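You operate a simulated robot arm through the tools that you are given. There is no shell and no other tool.

You run a simulated robot arm. Do the job below in one go: nothing can be reset, and whatever is moved stays where it is left.

TASK
Put things in order on the loading bench. At the end: the silver can from the loading bench stands where the small brown bottle (marked "PEACH") stood; the red fuse stands where the grey fuse stood; the small brown bottle is on the brown labelled carton; the grey fuse stands where the silver can stood; whatever was shut is shut again. Leave all else as you found it, and nothing knocked over.

It is judged by the outcome, as a careful person would: the job done as asked, and still so three seconds after it is handed in. It fails if anything else is knocked over, pushed out of place, dropped, spilled or broken.

THE ROBOT
A 7-joint arm with a two-finger gripper, fixed in place. Base frame: the origin is at the foot of the arm, x ahead of it, y to its left, z up; the work surface is at about z = 800. Units: mm, degrees, N and s.
With the tool pointing down near the work surface it reaches from about 340 to 720 mm from the base axis. Its first joint turns from -66.0 to 66.0 degrees. Payload 2.45 kg.
The TCP is the grasp point between the finger pads, 26 mm short of the fingertips. In the tool frame z runs along the fingers and y along their closing line. The gripper opens to 96 mm. The gripper's body begins 69 mm behind the TCP.
Orientation is that of the tool frame in the base frame, as a unit quaternion [x, y, z, w]. With the fingers straight down and closing along the base's y, the tool's x points along the base's -x, its y along +y and its z along -z.

THE INTERFACE
- The arm moves only by the tool drive_tool. Its argument "deltas" is a list of rows, each a list of 7 numbers: the shift along the base's x, y, z in cm, then the turn, a rotation vector about the base's x, y, z in degrees, then the gripper command, from -1 (fully open) to 1 (shut), values between in proportion. In form: [[x, y, z, ax, ay, az, fingers], ...]. A call has 1 to 20 rows; each row is the pose to reach, as a shift and turn from the pose commanded when the call began. Rows are played at 5 a second. More than 50 mm and 8.6 degrees between two rows, or a gripper value outside its range, and nothing of the call is played. A pose out of reach is approached as far as the arm can. The call stops where the force on the tool passes 40 N (or 10 N more than at its start, if that is more) or the arm is blocked; 0.2 s more then pass. Each finger halts on what it meets, pressing with about 41 N; the grip force reading is that of the motor and also rises with nothing between the fingers. The clock runs only during rows and for 0.2 s after the last one: add rows that repeat a pose to give the fingers time. The reply holds the time, the measured pose of the TCP, the force on the tool along the base axes, the opening and the grip force, in the units named above and with some noise, with the torque about the TCP (base axes, N m) and any sound that the robot's microphone picked up, and new pictures: "show" is both (left out), scene, wrist or none.
- Cameras (640 x 400 px; columns grow to the right, rows downward): "scene" is fixed at [185.9, -419.5, 1405.8]; the picture's right is [0.44, -0.90, 0.00], its down [-0.69, -0.33, -0.64] and it looks along [0.58, 0.28, -0.77] (base axes); focal length 347 px, centre (320, 200). "wrist" rides on the gripper at [82, 3, -98] in the tool frame; the picture's right is [-0.04, 1.00, 0.00], its down [-0.73, -0.03, -0.68] and it looks along [-0.68, -0.03, 0.73] (tool axes); focal length 256 px, centre (320, 200). There is no depth. A picture from a camera that has moved, and an enlarged one, comes with that camera's place and axes in the base frame and with its lens. The place of the scene camera against the robot may be out by one fixed shift of up to 12 mm in any direction.
- close_up(camera, box): a new picture of the part [left, top, right, bottom] of that camera's present view, enlarged. No time passes.
- hand_in(): hands the job in; it is judged then, once.

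Places have to be worked out from the pictures, the camera data and where the tool is seen. Open the gripper and draw the arm clear of the work before you hand the job in, unless the task says otherwise.

The tools are called as name(argument=value, ...) on one line, values as JSON. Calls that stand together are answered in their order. drive_tool: Moves the arm, as the interface text tells. Its arguments: {"type":"object","properties":{"deltas":{"type":"array","items":{"type":"array","items":{"type":"number"}}},"show":{"type":"string","enum":["both","scene","wrist","none"]}},"required":["deltas"]} The other tools are called the same way: close_up (camera, box) takes an enlarged picture of a part of a camera's view; hand_in () hands the job in.

At the start:

```text
clock: 0.0
eef_pos: [409.5, -200.5, 1079.2]
ee_rot: [0.0, 1.0, -0.001, 0.001]
wrist_force: [-0.4, 0.7, 0.5]
ft_torque: [0.0, 0.0, 0.0]
opening: 96.0
grasp_force: 0.0
```

scene: 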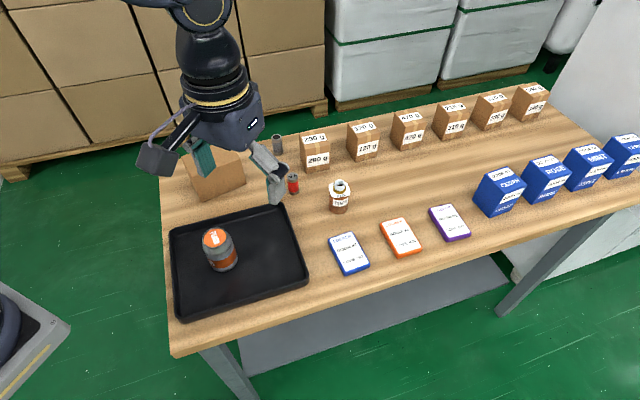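
wrist: 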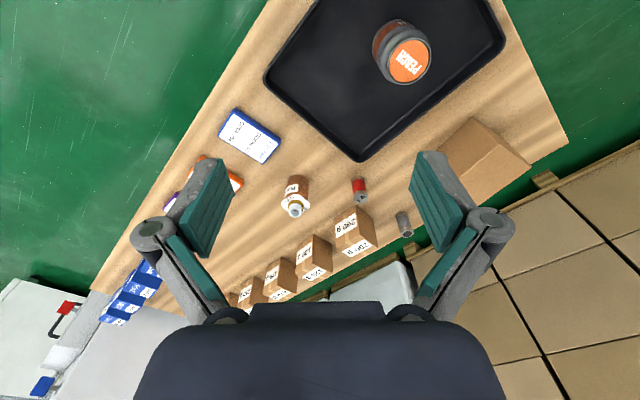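

The pictures show a tray with an orange-lidded jar, a brown bottle, red and grey fuses, several cartons. I'll take enlarged pictures to identify each object.

close_up(camera="scene", box=[160, 120, 320, 220])

close_up(camera="scene", box=[160, 200, 320, 300])

close_up(camera="scene", box=[300, 130, 460, 230])

close_up(camera="scene", box=[420, 70, 640, 230])

close_up(camera="wrist", box=[220, 100, 540, 300])

close_up(camera="wrist", box=[340, 0, 500, 100])

```text
4.00 times, centred on (240, 170) of scene
camera zoom: at [185.9, -419.5, 1405.8], right [0.44, -0.9, 0.0], down [-0.69, -0.33, -0.64], along [0.58, 0.28, -0.77], focal length 1387 px, centre (640, 320)
```

zoom: 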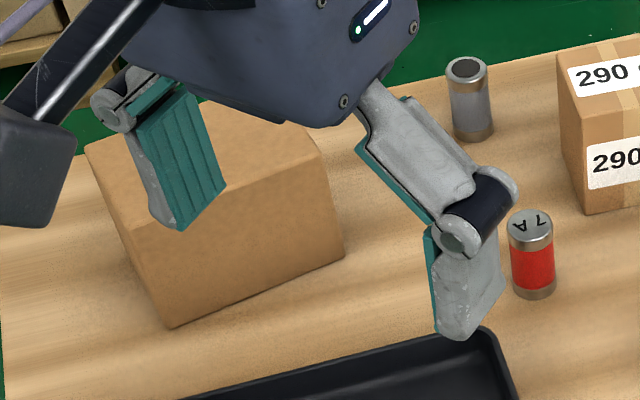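

```text
4.00 times, centred on (240, 250) of scene
camera zoom: at [185.9, -419.5, 1405.8], right [0.44, -0.9, 0.0], down [-0.69, -0.33, -0.64], along [0.58, 0.28, -0.77], focal length 1387 px, centre (640, 0)
```

zoom: 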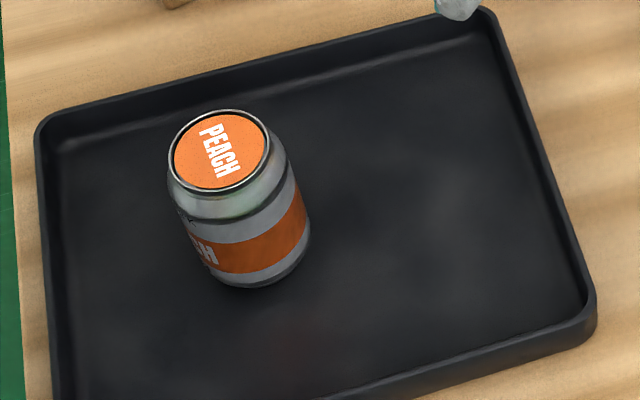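

```text
4.00 times, centred on (380, 180) of scene
camera zoom: at [185.9, -419.5, 1405.8], right [0.44, -0.9, 0.0], down [-0.69, -0.33, -0.64], along [0.58, 0.28, -0.77], focal length 1387 px, centre (80, 280)
```

zoom: 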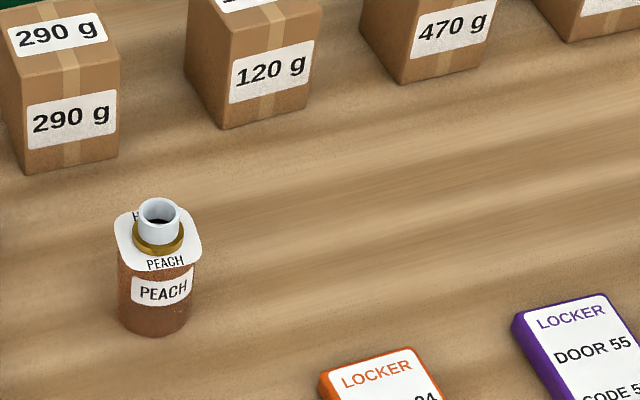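

```text
2.50 times, centred on (530, 150) of scene
camera zoom: at [185.9, -419.5, 1405.8], right [0.44, -0.9, 0.0], down [-0.69, -0.33, -0.64], along [0.58, 0.28, -0.77], focal length 867 px, centre (-205, 325)
```

zoom: 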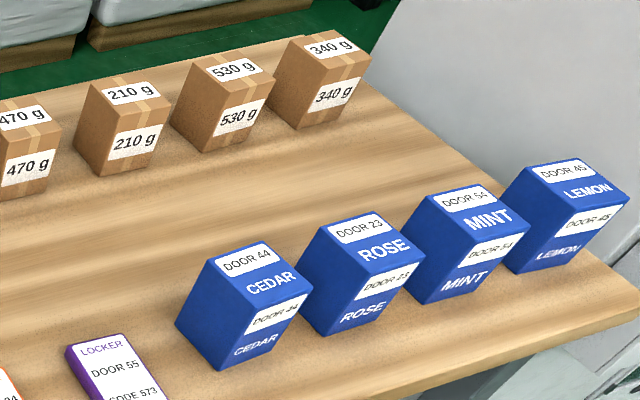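

```text
2.00 times, centred on (380, 200) of wrist
camera zoom: at [329.8, -195.1, 1177.4], right [0.04, 1.0, 0.0], down [0.73, -0.03, 0.68], along [0.68, -0.03, -0.73], focal length 512 px, centre (200, 200)
```

zoom: 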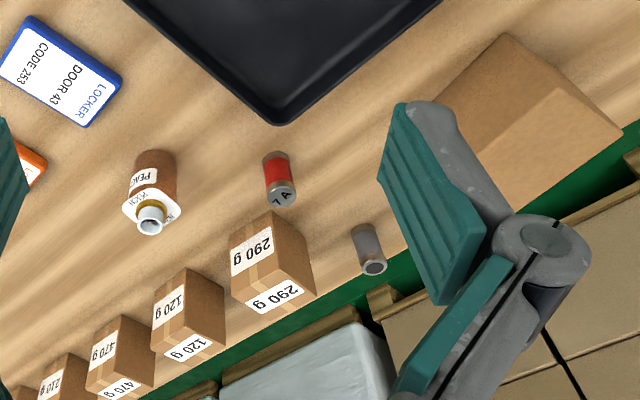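

```text
4.00 times, centred on (420, 50) of wrist
camera zoom: at [329.8, -195.1, 1177.4], right [0.04, 1.0, 0.0], down [0.73, -0.03, 0.68], along [0.68, -0.03, -0.73], focal length 1024 px, centre (-80, 800)
```

zoom: 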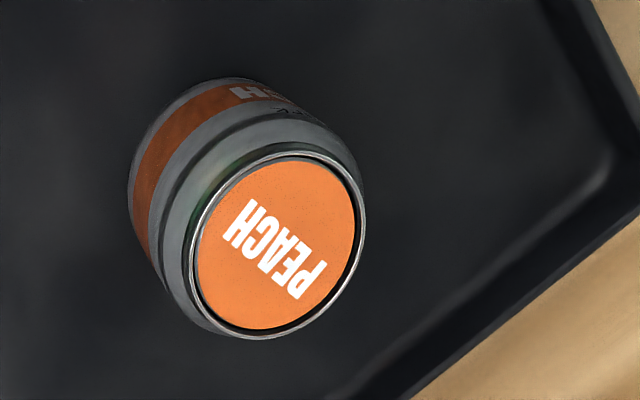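

The can (silver, orange PEACH lid) is in the tray at about (410,-105), red fuse ~(637,-137), grey fuse ~(737,-37), bottle ~(630,-249). The arm hides part of the plain big carton, so I move up and toward +y to view everything clear of the arm.

drive_tool(deltas=[[0, 0, 3, 0, 0, 0, -1], [0, 4, 5, 0, 0, 0, -1], [0, 8.5, 6, 0, 0, 0, -1], [0, 13, 6, 0, 0, 0, -1], [0, 17.5, 6, 0, 0, 0, -1], [0, 22, 6, 0, 0, 0, -1], [0, 26.5, 6, 0, 0, 0, -1], [0, 31, 6, 0, 0, 0, -1]], show="both")

```text
clock: 1.8
eef_pos: [410.1, 108.3, 1140.0]
ee_rot: [-0.001, 1.0, 0.0, 0.0]
wrist_force: [-0.1, 0.9, 0.0]
ft_torque: [-0.08, -0.03, 0.0]
opening: 95.9
grasp_force: 0.1
camera wrist: at [330.7, 114.4, 1236.8], right [0.04, 1.0, 0.0], down [0.73, -0.03, 0.68], along [0.68, -0.03, -0.73], focal length 256 px, centre (320, 200)
```

scene: 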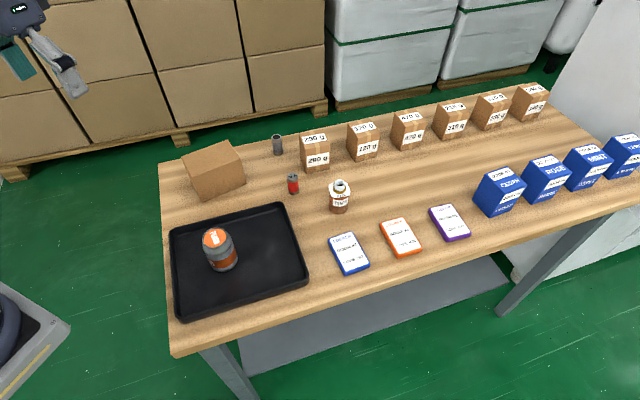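
wrist: 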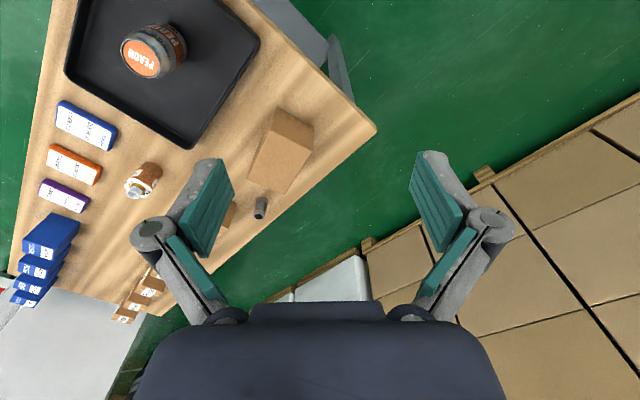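

Now the bench is unobstructed. I zoom in on the plain carton, the bottle, the weight cartons, and the rest.

close_up(camera="scene", box=[160, 125, 320, 225])

close_up(camera="scene", box=[310, 165, 374, 225])

close_up(camera="scene", box=[290, 70, 450, 170])

close_up(camera="wrist", box=[220, 80, 380, 220])

close_up(camera="wrist", box=[0, 80, 200, 330])

close_up(camera="scene", box=[320, 190, 480, 290])

```text
4.00 times, centred on (240, 175) of scene
camera zoom: at [185.9, -419.5, 1405.8], right [0.44, -0.9, 0.0], down [-0.69, -0.33, -0.64], along [0.58, 0.28, -0.77], focal length 1387 px, centre (640, 300)
```

zoom: 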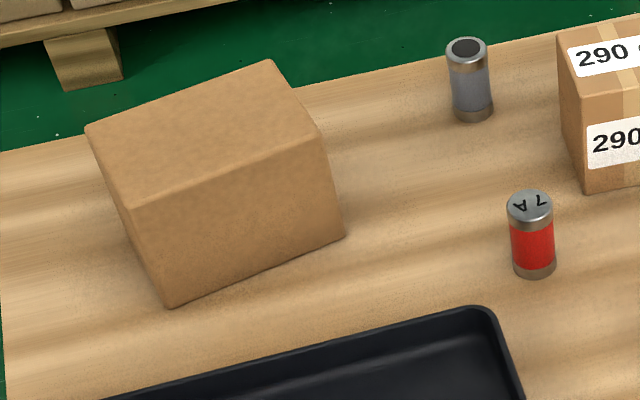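

```text
6.67 times, centred on (342, 195) of scene
camera zoom: at [185.9, -419.5, 1405.8], right [0.44, -0.9, 0.0], down [-0.69, -0.33, -0.64], along [0.58, 0.28, -0.77], focal length 2312 px, centre (173, 233)
```

zoom: 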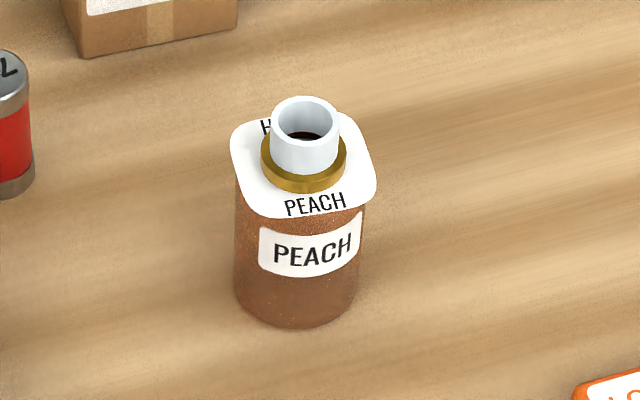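

```text
4.00 times, centred on (370, 120) of scene
camera zoom: at [185.9, -419.5, 1405.8], right [0.44, -0.9, 0.0], down [-0.69, -0.33, -0.64], along [0.58, 0.28, -0.77], focal length 1387 px, centre (120, 520)
```

zoom: 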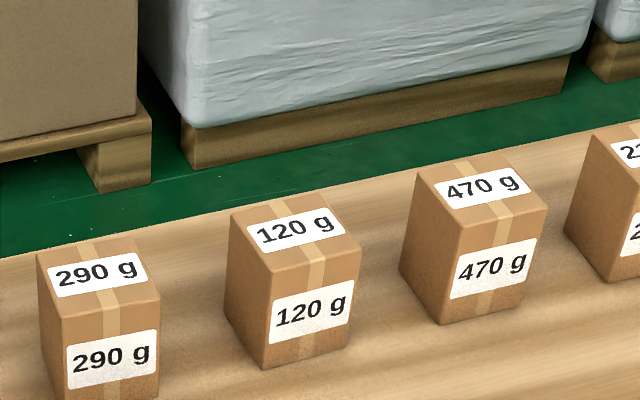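

```text
2.86 times, centred on (300, 150) of wrist
camera zoom: at [330.7, 114.4, 1236.8], right [0.04, 1.0, 0.0], down [0.73, -0.03, 0.68], along [0.68, -0.03, -0.73], focal length 731 px, centre (377, 343)
```

zoom: 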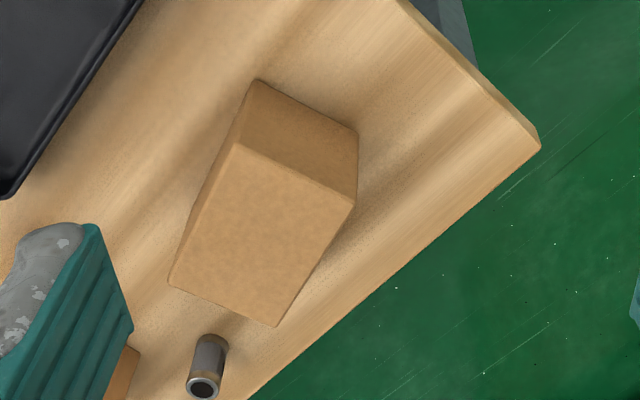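

```text
1.60 times, centred on (100, 205) of wrist
camera zoom: at [330.7, 114.4, 1236.8], right [0.04, 1.0, 0.0], down [0.73, -0.03, 0.68], along [0.68, -0.03, -0.73], focal length 410 px, centre (672, 192)
```

zoom: 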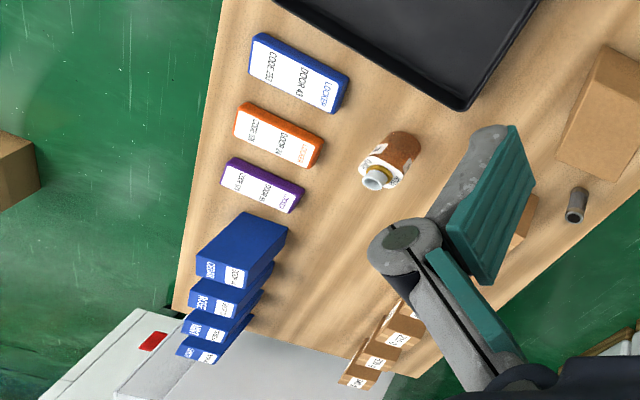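

```text
4.00 times, centred on (400, 240) of scene
camera zoom: at [185.9, -419.5, 1405.8], right [0.44, -0.9, 0.0], down [-0.69, -0.33, -0.64], along [0.58, 0.28, -0.77], focal length 1387 px, centre (0, 40)
```

zoom: 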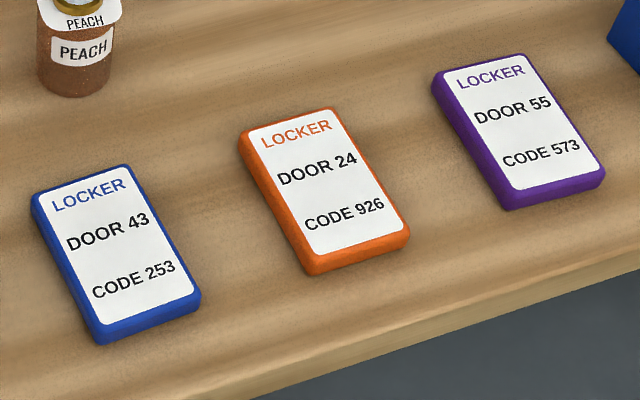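

The big carton's top and its two visible sides are plain, and the six small cartons carry weight labels. The large carton's two far sides are hidden, so I rotate the tool -90° and look at it from the +y side.

drive_tool(deltas=[[1.5, 1, -1, 0, 0, -8, -1], [3, 2, -2, 0, 0, -16, -1], [5, 3, -3, 0, 0, -24, -1], [7, 4, -4, 0, 0, -32, -1], [9, 5, -6, 0, 0, -40, -1], [11, 6, -8, 0, 0, -48, -1], [13, 7, -10, 0, 0, -56, -1], [15, 8, -11, 0, 0, -64, -1], [17, 8.5, -12, 0, 0, -72, -1], [19, 9, -13, 0, 0, -80, -1], [21, 9.5, -14, 0, 0, -88, -1], [22, 10, -14, 0, 0, -96, -1], [23, 10, -14, 0, 0, -104, -1]], show="wrist")

```text
clock: 4.6
eef_pos: [640.7, 210.5, 1000.2]
ee_rot: [0.789, 0.615, -0.001, 0.0]
wrist_force: [0.3, 0.2, 0.5]
ft_torque: [0.01, 0.0, 0.01]
opening: 96.0
grasp_force: 0.0
camera wrist: at [665.0, 290.9, 1097.6], right [0.96, -0.28, 0.0], down [-0.21, -0.7, 0.68], along [-0.19, -0.65, -0.73], focal length 256 px, centre (320, 200)
```

wrist: 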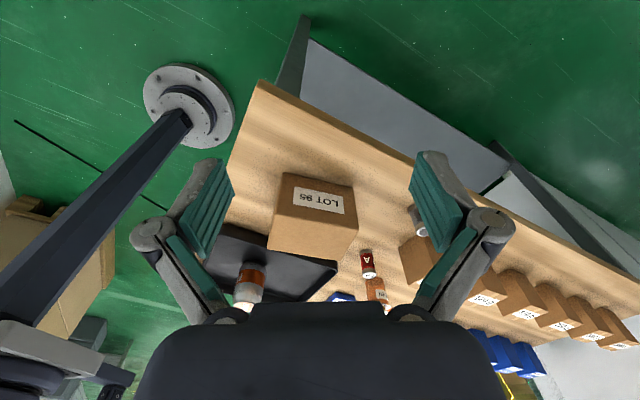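

The big carton carries a "LOT 95" label on its far side, so it is the brown labelled carton. I zoom in on it, and on the bottle and fuses from this side.

close_up(camera="wrist", box=[220, 150, 420, 310])

close_up(camera="wrist", box=[320, 240, 420, 310])

close_up(camera="wrist", box=[380, 190, 640, 390])

```text
2.50 times, centred on (320, 230) of wrist
camera zoom: at [665.0, 290.9, 1097.6], right [0.96, -0.28, 0.0], down [-0.21, -0.7, 0.68], along [-0.19, -0.65, -0.73], focal length 640 px, centre (320, 125)
```

zoom: 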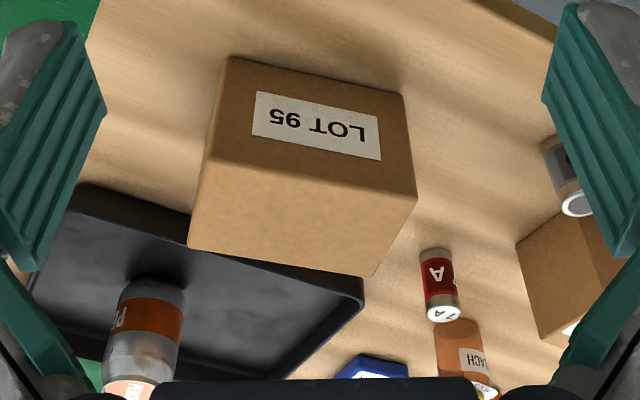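

```text
5.71 times, centred on (370, 275) of wrist
camera zoom: at [665.0, 290.9, 1097.6], right [0.96, -0.28, 0.0], down [-0.21, -0.7, 0.68], along [-0.19, -0.65, -0.73], focal length 1463 px, centre (34, -229)
```

zoom: 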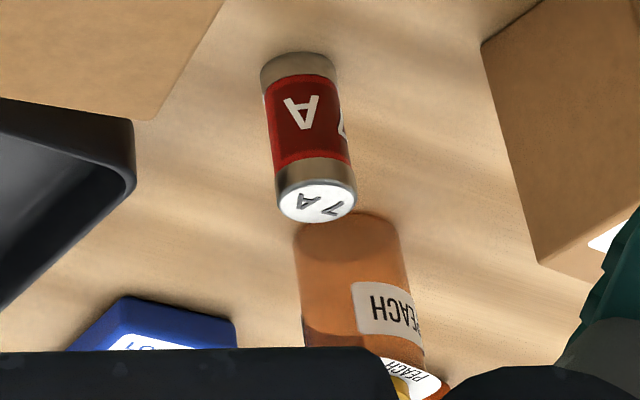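

```text
2.00 times, centred on (510, 290) of wrist
camera zoom: at [665.0, 290.9, 1097.6], right [0.96, -0.28, 0.0], down [-0.21, -0.7, 0.68], along [-0.19, -0.65, -0.73], focal length 512 px, centre (-60, 20)
```

zoom: 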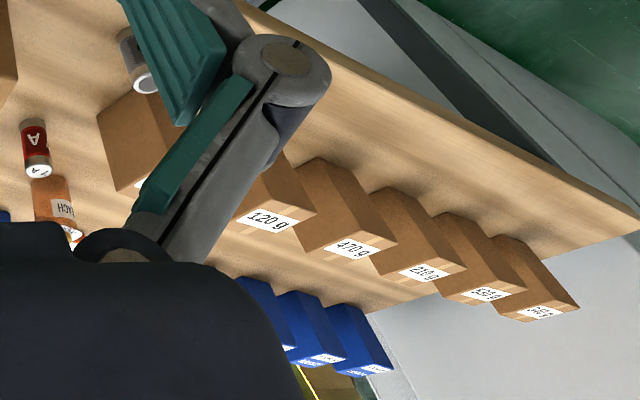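

"LOT 95" confirms the destination carton (centre ≈ (586,40), top ≈ 880). The bottle is open with liquid in it, so it must stay upright. I return the tool to default yaw and go above the bottle at about (634,-248) to refine its place.

drive_tool(deltas=[[0, -1, 2, 0, 0, 8, -1], [0, -4, 4, 0, 0, 16, -1], [0, -7.5, 5, 0, 0, 24, -1], [0, -11, 5, 0, 0, 32, -1], [0, -15, 5, 0, 0, 40, -1], [0, -19, 5, 0, 0, 48, -1], [0, -23, 5, 0, 0, 56, -1], [0, -27, 5, 0, 0, 64, -1], [0, -31, 5, 0, 0, 72, -1], [0, -35, 4, 0, 0, 80, -1], [0, -39, 2, 0, 0, 88, -1], [-0.5, -43, 0, 0, 0, 96, -1], [-0.6, -46, -2, 0, 0, 104, -1], [-0.6, -46, -2, 0, 0, 104, -1]], show="both")

```text
clock: 7.6
eef_pos: [633.0, -250.7, 979.8]
ee_rot: [-0.001, 1.0, 0.0, -0.001]
wrist_force: [0.0, 0.5, -0.2]
ft_torque: [0.01, 0.0, 0.01]
opening: 96.1
grasp_force: 0.0
camera wrist: at [551.7, -245.6, 1077.5], right [0.04, 1.0, 0.0], down [0.73, -0.03, 0.68], along [0.68, -0.03, -0.73], focal length 256 px, centre (320, 200)
```

scene: 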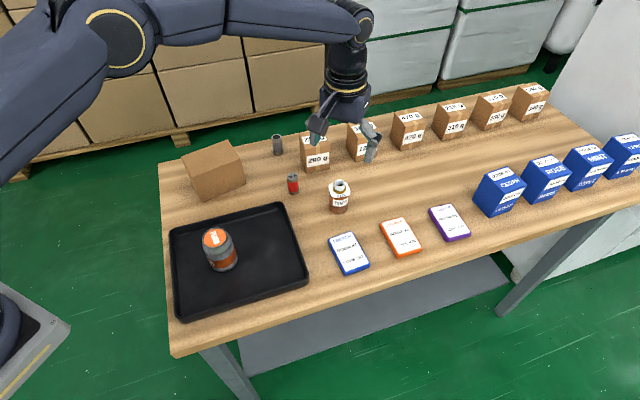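
wrist: 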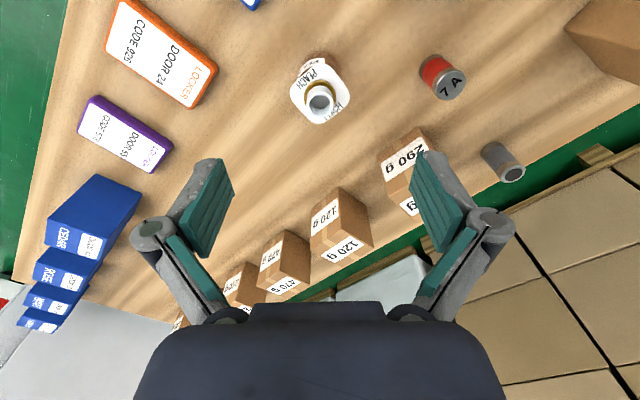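

The bottle is visible just inboard of the tool. I zoom to measure it and the fuses precisely.

close_up(camera="wrist", box=[270, 40, 370, 140])

close_up(camera="wrist", box=[370, 40, 550, 190])

```text
4.00 times, centred on (320, 90) of wrist
camera zoom: at [551.7, -245.6, 1077.5], right [0.04, 1.0, 0.0], down [0.73, -0.03, 0.68], along [0.68, -0.03, -0.73], focal length 1024 px, centre (320, 640)
```

zoom: 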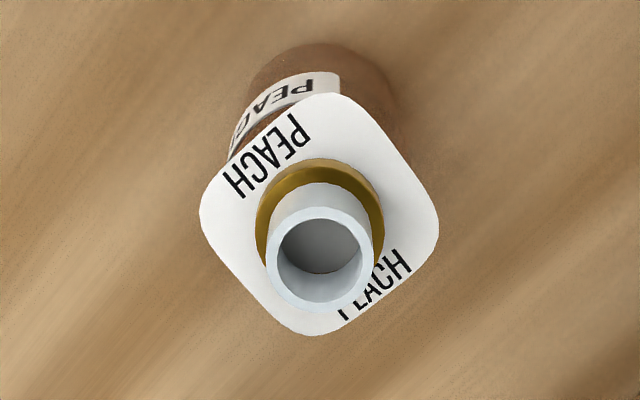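

```text
2.67 times, centred on (460, 115) of wrist
camera zoom: at [551.7, -245.6, 1077.5], right [0.04, 1.0, 0.0], down [0.73, -0.03, 0.68], along [0.68, -0.03, -0.73], focal length 683 px, centre (-53, 427)
```

zoom: 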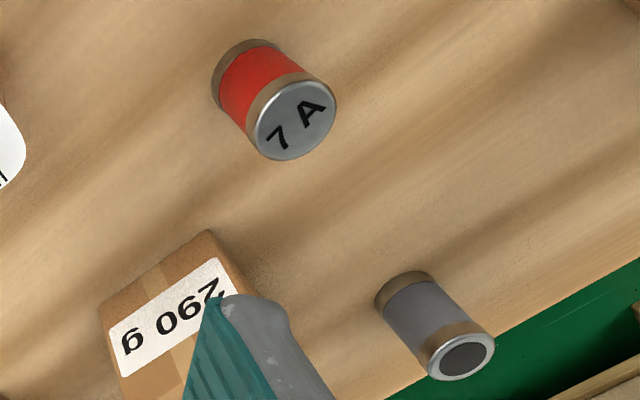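

Neck centre is at about (629–633, -249). I lower the open gripper to neck height, with the bottle between the fingers, to check alignment.

drive_tool(deltas=[[-0.1, 0.1, -3, 0, 0, 0, -1], [-0.2, 0.15, -6, 0, 0, 0, -1], [-0.2, 0.15, -8.5, 0, 0, 0, -1], [-0.2, 0.15, -8.5, 0, 0, 0, -1]], show="both")

close_up(camera="wrist", box=[220, 90, 420, 250])

close_up(camera="scene", box=[290, 130, 390, 230])

```text
clock: 8.6
eef_pos: [631.5, -249.8, 896.9]
ee_rot: [0.0, 1.0, -0.001, 0.0]
wrist_force: [0.2, -0.1, 0.2]
ft_torque: [0.01, 0.02, 0.0]
opening: 96.3
grasp_force: 0.0
camera wrist: at [551.2, -244.5, 993.7], right [0.04, 1.0, 0.0], down [0.73, -0.03, 0.68], along [0.68, -0.03, -0.73], focal length 256 px, centre (320, 200)
```

scene: 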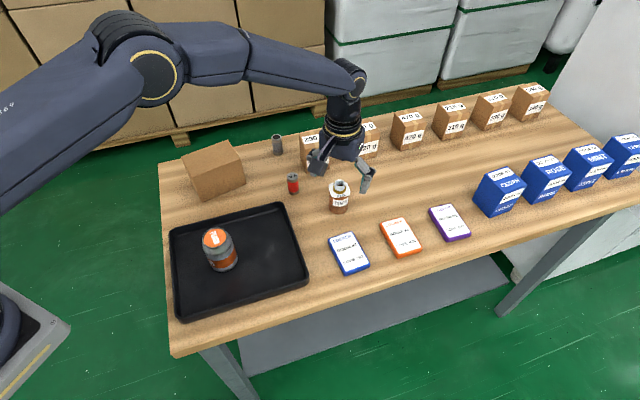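
wrist: 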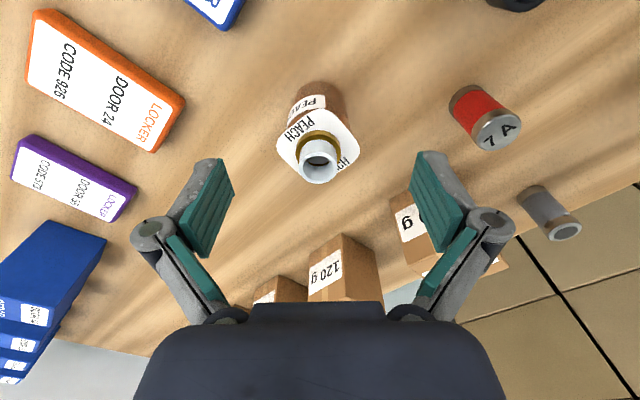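

```text
2.50 times, centred on (320, 170) of wrist
camera zoom: at [551.2, -244.5, 993.7], right [0.04, 1.0, 0.0], down [0.73, -0.03, 0.68], along [0.68, -0.03, -0.73], focal length 640 px, centre (320, 275)
```

zoom: 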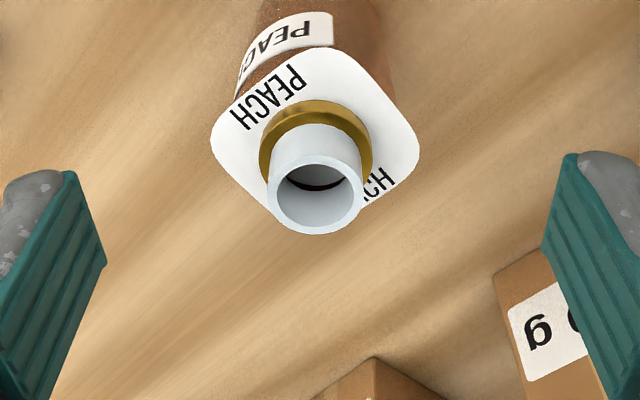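

```text
4.00 times, centred on (340, 180) of scene
camera zoom: at [185.9, -419.5, 1405.8], right [0.44, -0.9, 0.0], down [-0.69, -0.33, -0.64], along [0.58, 0.28, -0.77], focal length 1387 px, centre (240, 280)
```

zoom: 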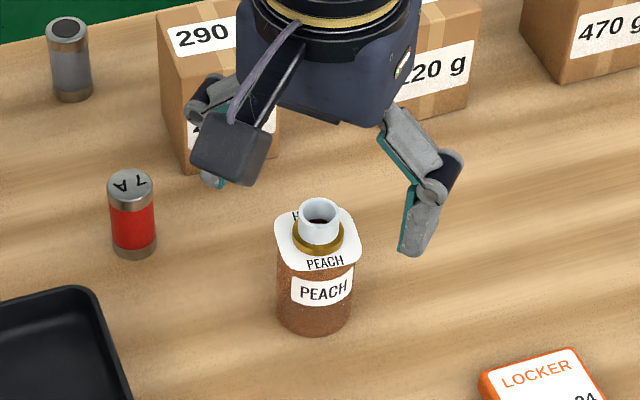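

Triangulating the two wrist views gives the bottle axis at about (633.5,-249) with the collar between z 854 and 865. I descend further to collar height and check again.

drive_tool(deltas=[[0.1, 0.05, -1.5, 0, 0, 0, -1], [0.15, 0.05, -3.5, 0, 0, 0, -1], [0.15, 0.05, -3.5, 0, 0, 0, -1]], show="both")

close_up(camera="wrist", box=[220, 110, 420, 270])

close_up(camera="scene", box=[290, 130, 390, 230])

```text
clock: 9.4
eef_pos: [633.7, -250.5, 860.0]
ee_rot: [0.0, 1.0, 0.0, 0.0]
wrist_force: [-0.5, 0.3, -0.7]
ft_torque: [0.0, -0.01, 0.03]
opening: 96.1
grasp_force: 0.1
camera wrist: at [553.0, -244.4, 957.1], right [0.04, 1.0, 0.0], down [0.73, -0.03, 0.68], along [0.68, -0.03, -0.73], focal length 256 px, centre (320, 200)
```

scene: 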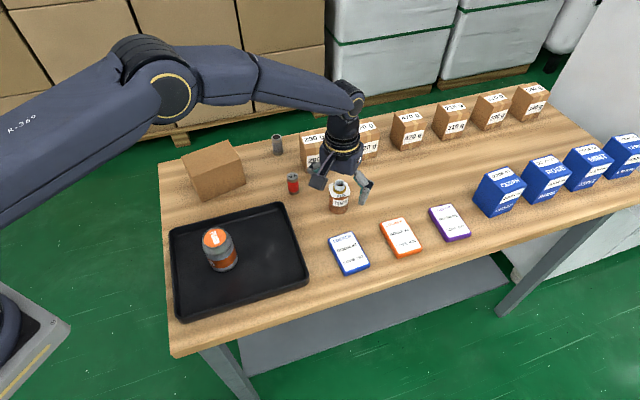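
wrist: 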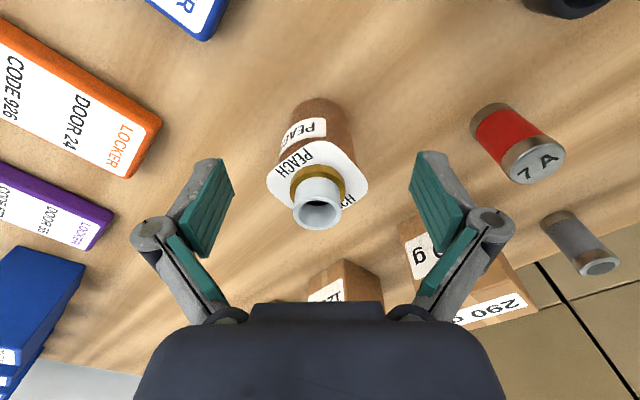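

```text
2.50 times, centred on (320, 190) of wrist
camera zoom: at [553.0, -244.4, 957.1], right [0.04, 1.0, 0.0], down [0.73, -0.03, 0.68], along [0.68, -0.03, -0.73], focal length 640 px, centre (320, 225)
```

zoom: 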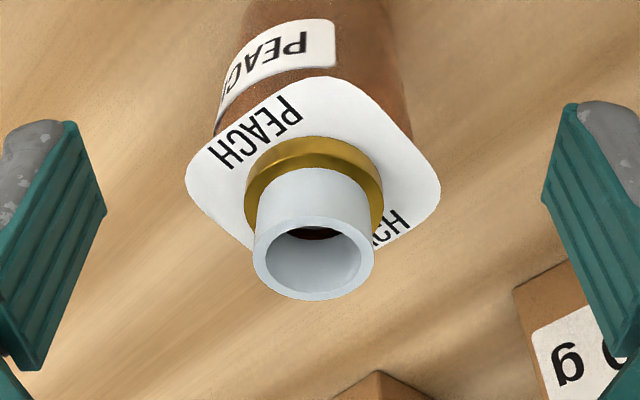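

```text
4.00 times, centred on (340, 180) of scene
camera zoom: at [185.9, -419.5, 1405.8], right [0.44, -0.9, 0.0], down [-0.69, -0.33, -0.64], along [0.58, 0.28, -0.77], focal length 1387 px, centre (240, 280)
```

zoom: 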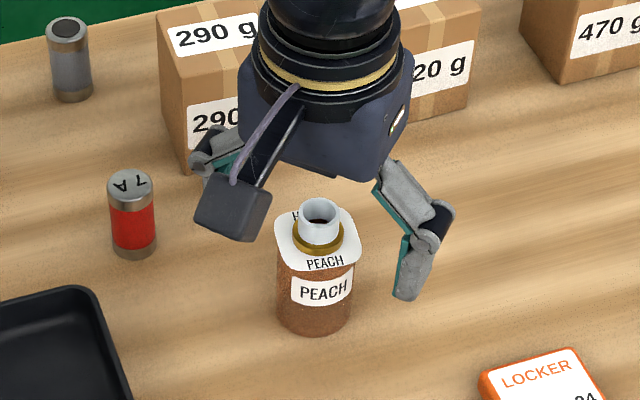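

The bottle axis is within ~1.5 mm of the tool axis: about (632.5,-249.5), with collar at z≈854 and neck top ≈880. The square collar's flat sides face 40°/130°, so I turn the tool +40° in place to close on those sides.

drive_tool(deltas=[[-0.02, -0.03, 0, 0, 0, 8, -1], [-0.05, -0.06, 0, 0, 0, 16, -1], [-0.08, -0.1, 0, 0, 0, 24, -1], [-0.08, -0.1, 0, 0, 0, 32, -1], [-0.08, -0.1, 0, 0, 0, 40, -1], [-0.08, -0.1, 0, 0, 0, 40, -1]], show="both")

close_up(camera="wrist", box=[220, 110, 420, 270])

close_up(camera="scene", box=[290, 130, 390, 230])

```text
clock: 10.8
eef_pos: [633.4, -250.0, 860.8]
ee_rot: [-0.344, 0.939, 0.001, -0.001]
wrist_force: [-1.2, 0.3, 0.4]
ft_torque: [0.0, -0.01, -0.01]
opening: 96.0
grasp_force: 0.0
camera wrist: at [569.6, -297.7, 957.2], right [-0.61, 0.79, 0.0], down [0.58, 0.45, 0.68], along [0.54, 0.42, -0.73], focal length 256 px, centre (320, 200)
```

scene: 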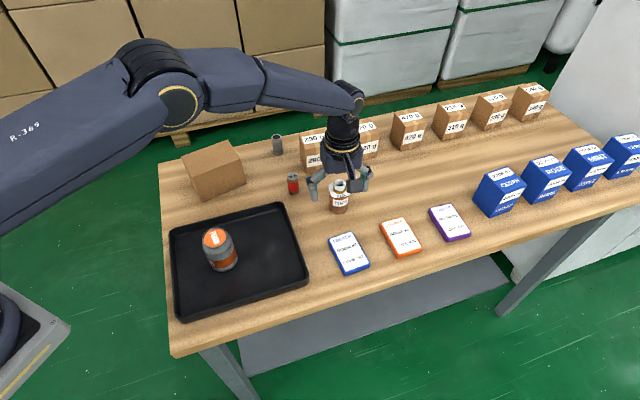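
wrist: 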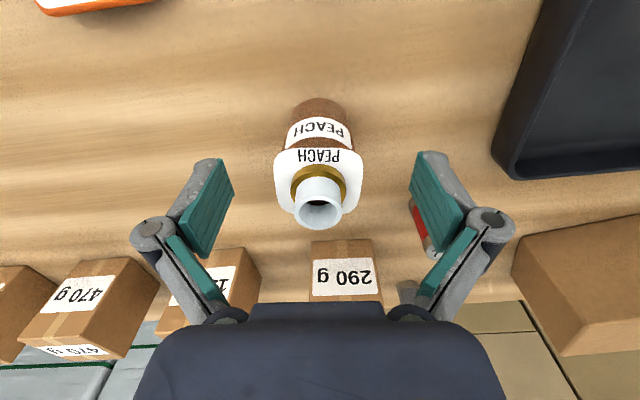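

```text
2.50 times, centred on (320, 190) of wrist
camera zoom: at [569.6, -297.7, 957.2], right [-0.61, 0.79, 0.0], down [0.58, 0.45, 0.68], along [0.54, 0.42, -0.73], focal length 640 px, centre (320, 225)
```

zoom: 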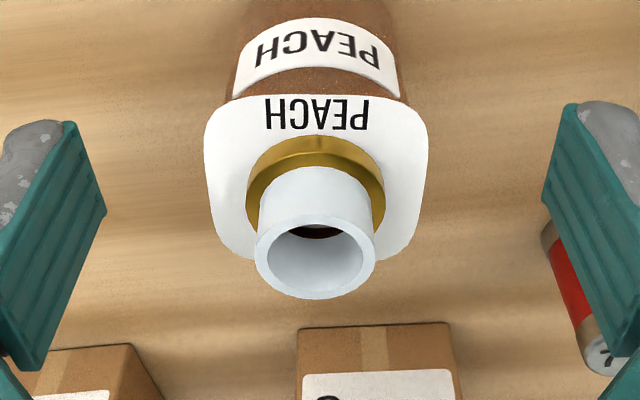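

```text
4.00 times, centred on (340, 180) of scene
camera zoom: at [185.9, -419.5, 1405.8], right [0.44, -0.9, 0.0], down [-0.69, -0.33, -0.64], along [0.58, 0.28, -0.77], focal length 1387 px, centre (240, 280)
```

zoom: 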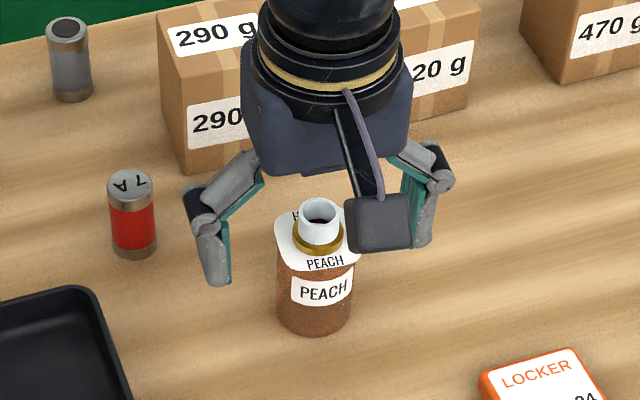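

Collar sides now line up with the pads and the bottle is centred within ~1 mm. I descend with the fingers open to grip the body below the collar, tips just above the table.

drive_tool(deltas=[[0, 0, -1, 0, 0, 0, -1], [0, 0, -2, 0, 0, 0, -1], [0.03, -0.04, -2.6, 0, 0, 0, -1], [0.03, -0.04, -3.1, 0, 0, 0, -1], [0.03, -0.04, -3.1, 0, 0, 0, -1]], show="both")

close_up(camera="scene", box=[290, 150, 390, 230])

close_up(camera="wrist", box=[180, 100, 460, 300])

```text
clock: 12.0
eef_pos: [633.5, -249.7, 829.8]
ee_rot: [-0.343, 0.939, 0.0, 0.001]
wrist_force: [-0.4, 0.0, 0.3]
ft_torque: [0.03, 0.03, 0.01]
opening: 96.3
grasp_force: 0.0
camera wrist: at [570.0, -297.0, 927.0], right [-0.61, 0.79, 0.0], down [0.58, 0.45, 0.68], along [0.54, 0.42, -0.73], focal length 256 px, centre (320, 200)
```

scene: 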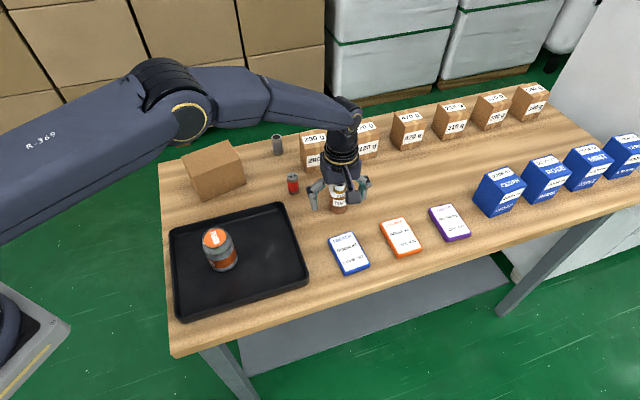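
wrist: 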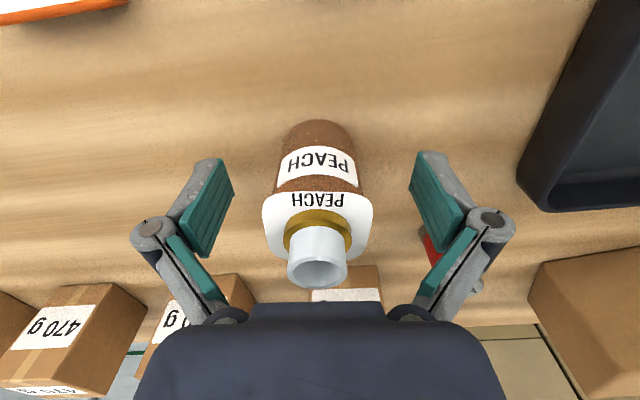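

```text
5.00 times, centred on (340, 190) of scene
camera zoom: at [185.9, -419.5, 1405.8], right [0.44, -0.9, 0.0], down [-0.69, -0.33, -0.64], along [0.58, 0.28, -0.77], focal length 1734 px, centre (220, 250)
```

zoom: 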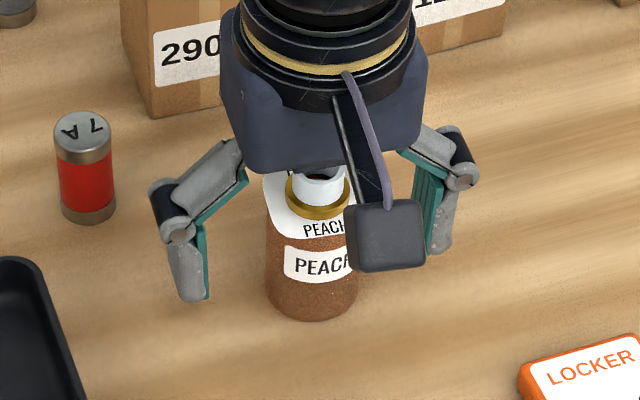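

```text
2.00 times, centred on (320, 200) of wrist
camera zoom: at [570.0, -297.0, 927.0], right [-0.61, 0.79, 0.0], down [0.58, 0.45, 0.68], along [0.54, 0.42, -0.73], focal length 512 px, centre (320, 200)
```

zoom: 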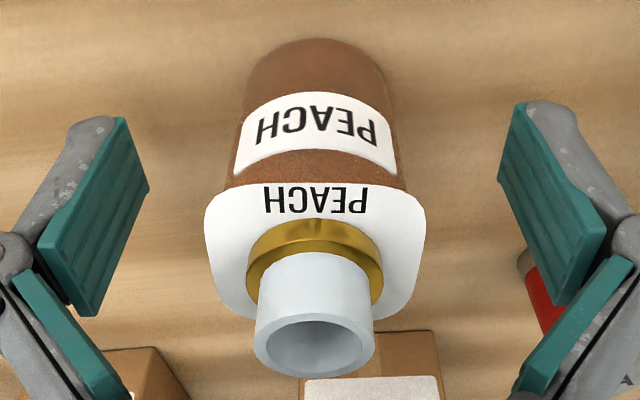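

Everything is clear; I close partway to about 52 mm opening first to check centring.

drive_tool(deltas=[[0, 0, 0, 0, 0, 0, -0.6], [0, 0, 0, 0, 0, 0, -0.3], [0, 0, 0, 0, 0, 0, -0.1], [0, 0, 0, 0, 0, 0, -0.1]], show="both")

close_up(camera="wrist", box=[180, 100, 460, 300])

close_up(camera="scene", box=[290, 150, 390, 230])

```text
clock: 13.0
eef_pos: [634.6, -249.2, 830.2]
ee_rot: [-0.342, 0.94, 0.0, 0.0]
wrist_force: [-0.5, -0.2, 0.4]
ft_torque: [0.0, 0.01, -0.02]
opening: 52.9
grasp_force: 0.0
camera wrist: at [570.0, -297.0, 927.1], right [-0.61, 0.79, 0.0], down [0.58, 0.45, 0.68], along [0.54, 0.42, -0.73], focal length 256 px, centre (320, 200)
```

scene: 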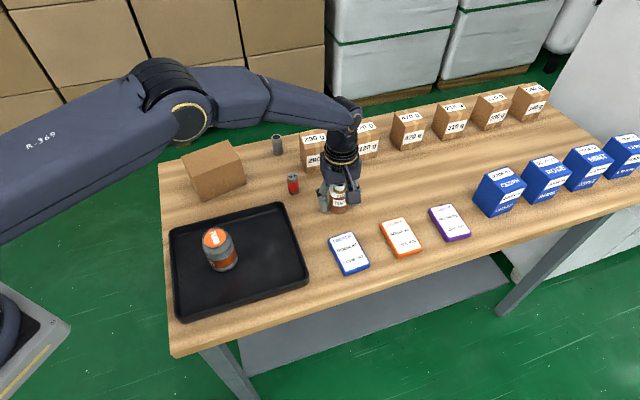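
wrist: 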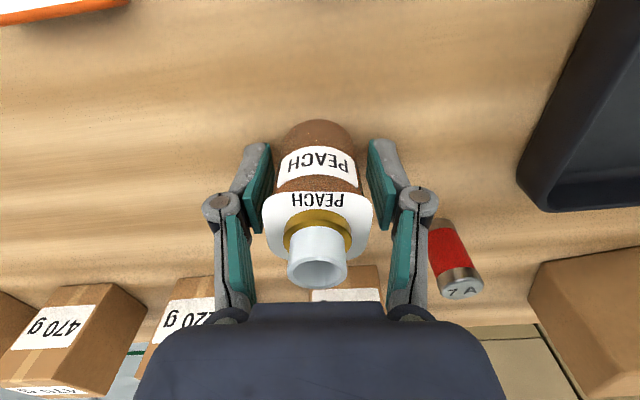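

```text
2.00 times, centred on (320, 200) of wrist
camera zoom: at [570.0, -297.0, 927.1], right [-0.61, 0.79, 0.0], down [0.58, 0.45, 0.68], along [0.54, 0.42, -0.73], focal length 512 px, centre (320, 200)
```

zoom: 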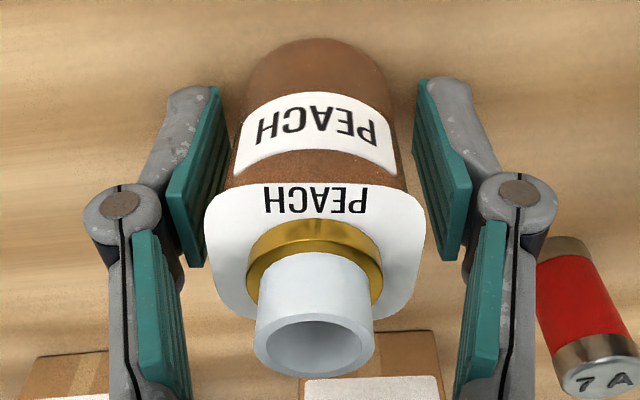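

```text
5.00 times, centred on (340, 190) of scene
camera zoom: at [185.9, -419.5, 1405.8], right [0.44, -0.9, 0.0], down [-0.69, -0.33, -0.64], along [0.58, 0.28, -0.77], focal length 1734 px, centre (220, 250)
```

zoom: 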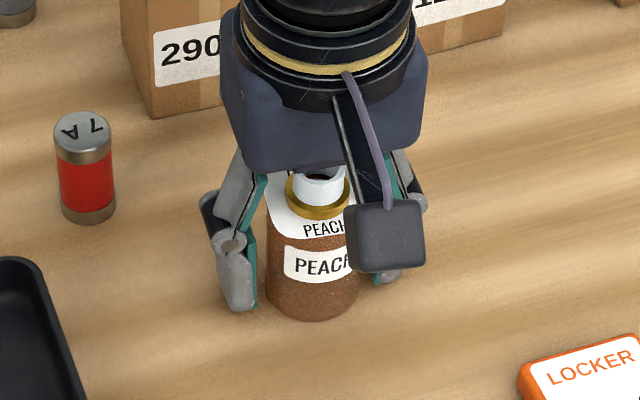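

Centred well. I close the fingers onto the body gradually.

drive_tool(deltas=[[0, 0, 0, 0, 0, 0, 0.0], [0, 0, 0, 0, 0, 0, 0.1], [0, 0, 0, 0, 0, 0, 0.2], [0, 0, 0, 0, 0, 0, 0.5], [0, 0, 0, 0, 0, 0, 1], [0, 0, 0, 0, 0, 0, 1], [0, 0, 0, 0, 0, 0, 1]], show="both")

close_up(camera="wrist", box=[180, 100, 460, 300])

```text
clock: 14.6
eef_pos: [633.5, -249.6, 830.6]
ee_rot: [-0.343, 0.939, 0.001, 0.0]
wrist_force: [-0.2, 0.3, 3.0]
ft_torque: [0.03, 0.0, 0.01]
opening: 40.6
grasp_force: 40.9
camera wrist: at [570.0, -297.1, 927.2], right [-0.61, 0.79, 0.0], down [0.58, 0.45, 0.68], along [0.54, 0.42, -0.73], focal length 256 px, centre (320, 200)
```

scene: 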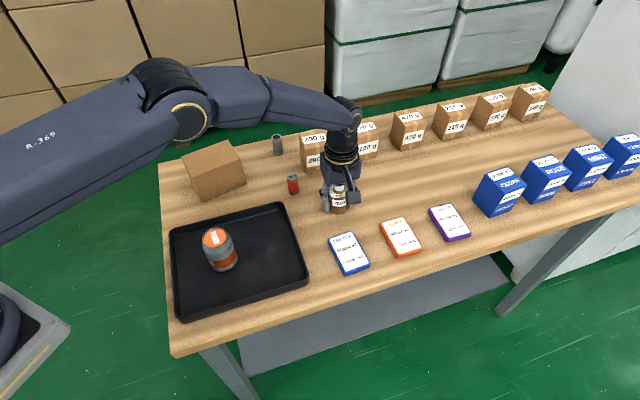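
wrist: 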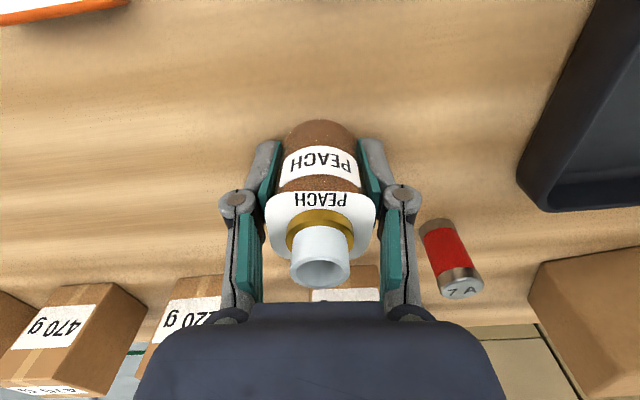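

```text
2.00 times, centred on (320, 200) of wrist
camera zoom: at [570.0, -297.1, 927.2], right [-0.61, 0.79, 0.0], down [0.58, 0.45, 0.68], along [0.54, 0.42, -0.73], focal length 512 px, centre (320, 200)
```

zoom: 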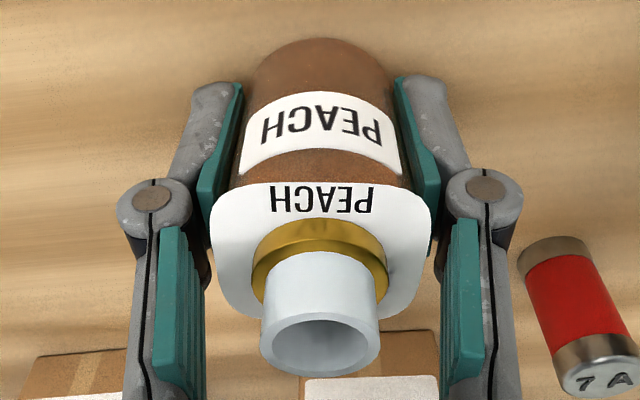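

Gripped on the body at 40.6 mm with the collar free. I lift gently straight up, then check the hold.

drive_tool(deltas=[[0, 0, 0.5, 0, 0, 0, 1], [0, 0, 1.2, 0, 0, 0, 1], [0, 0, 2.2, 0, 0, 0, 1], [0, 0, 3.4, 0, 0, 0, 1], [0, 0, 4.8, 0, 0, 0, 1], [0, 0, 6.4, 0, 0, 0, 1], [0, 0, 8.2, 0, 0, 0, 1], [0, 0, 10, 0, 0, 0, 1], [0, 0, 11.6, 0, 0, 0, 1], [0, 0, 13, 0, 0, 0, 1], [0, 0, 14, 0, 0, 0, 1], [0, 0, 14.6, 0, 0, 0, 1], [0, 0, 15, 0, 0, 0, 1]], show="both")

```text
clock: 17.4
eef_pos: [632.5, -248.6, 979.9]
ee_rot: [-0.342, 0.94, 0.0, 0.0]
wrist_force: [0.4, 0.2, 0.3]
ft_torque: [-0.02, 0.0, 0.02]
opening: 40.4
grasp_force: 40.7
camera wrist: at [569.9, -296.5, 1076.7], right [-0.61, 0.79, 0.0], down [0.58, 0.45, 0.68], along [0.54, 0.42, -0.73], focal length 256 px, centre (320, 200)
```

scene: 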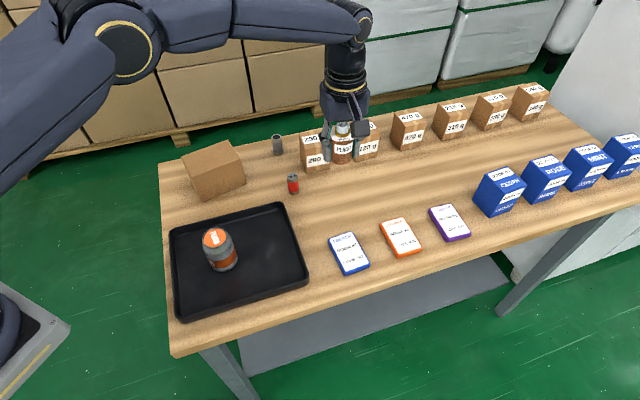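
wrist: 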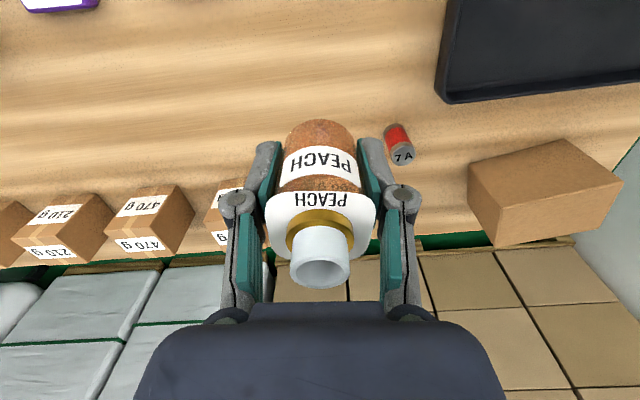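

Bottle is held upright and clear. I move it smoothly toward the carton, stopping short to look at the carton's edges.

drive_tool(deltas=[[-0.1, 0.5, 0, 0, 0, 0, 1], [-0.3, 1.5, 0, 0, 0, 0, 1], [-0.6, 3, 0, 0, 0, 0, 1], [-0.9, 5, 0, 0, 0, 0, 1], [-1.3, 7, 0, 0, 0, 0, 1], [-1.7, 9, 0, 0, 0, 0, 1], [-2.1, 11, 0, 0, 0, 0, 1], [-2.5, 13, 0, 0, 0, 0, 1], [-2.8, 15, 0, 0, 0, 0, 1], [-3, 16.4, 0, 0, 0, 0, 1], [-3.1, 17.4, 0, 0, 0, 0, 1], [-3.2, 18, 0, 0, 0, 0, 1], [-3.2, 18, 0, 0, 0, 0, 1]], show="both")

close_up(camera="wrist", box=[320, 60, 560, 240])

close_up(camera="scene", box=[170, 130, 270, 210])

```text
clock: 20.2
eef_pos: [601.6, -69.7, 978.5]
ee_rot: [-0.343, 0.94, 0.0, 0.001]
wrist_force: [-0.9, -0.8, -0.4]
ft_torque: [0.03, 0.0, 0.02]
opening: 40.2
grasp_force: 40.8
camera wrist: at [537.6, -117.0, 1075.7], right [-0.61, 0.79, 0.0], down [0.58, 0.45, 0.68], along [0.54, 0.42, -0.73], focal length 256 px, centre (320, 200)
```

scene: 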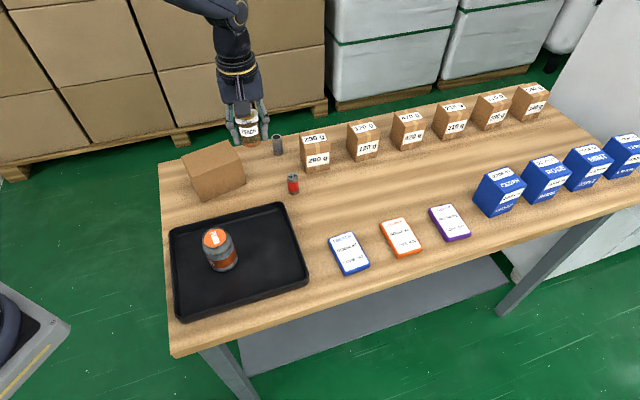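
wrist: 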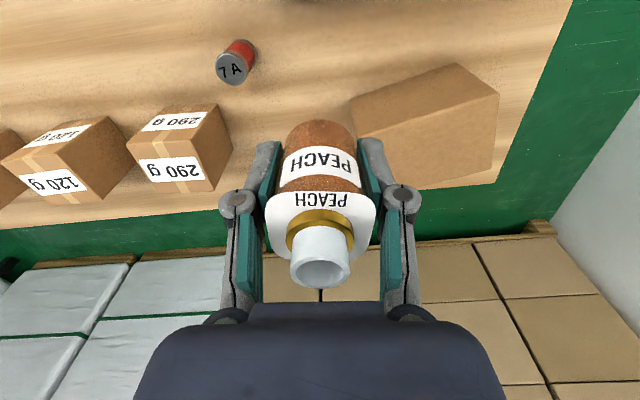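

```text
2.22 times, centred on (440, 150) of wrist
camera zoom: at [537.6, -117.0, 1075.7], right [-0.61, 0.79, 0.0], down [0.58, 0.45, 0.68], along [0.54, 0.42, -0.73], focal length 569 px, centre (53, 311)
```

zoom: 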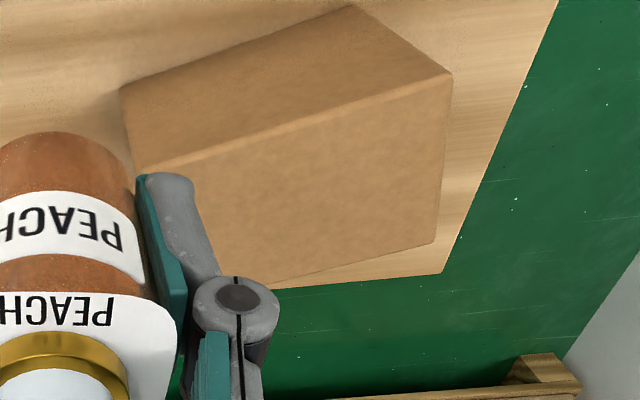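

```text
5.00 times, centred on (220, 170) of scene
camera zoom: at [185.9, -419.5, 1405.8], right [0.44, -0.9, 0.0], down [-0.69, -0.33, -0.64], along [0.58, 0.28, -0.77], focal length 1734 px, centre (820, 350)
```

zoom: 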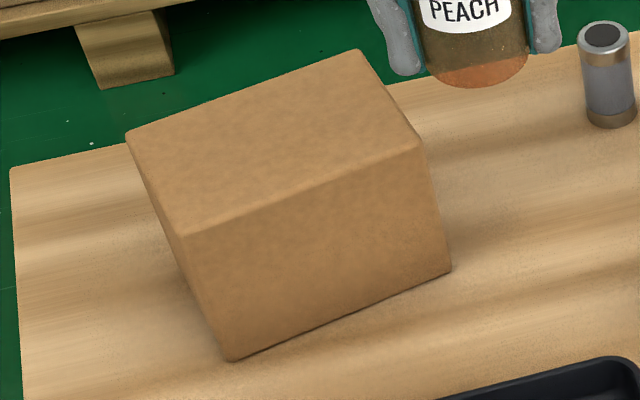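

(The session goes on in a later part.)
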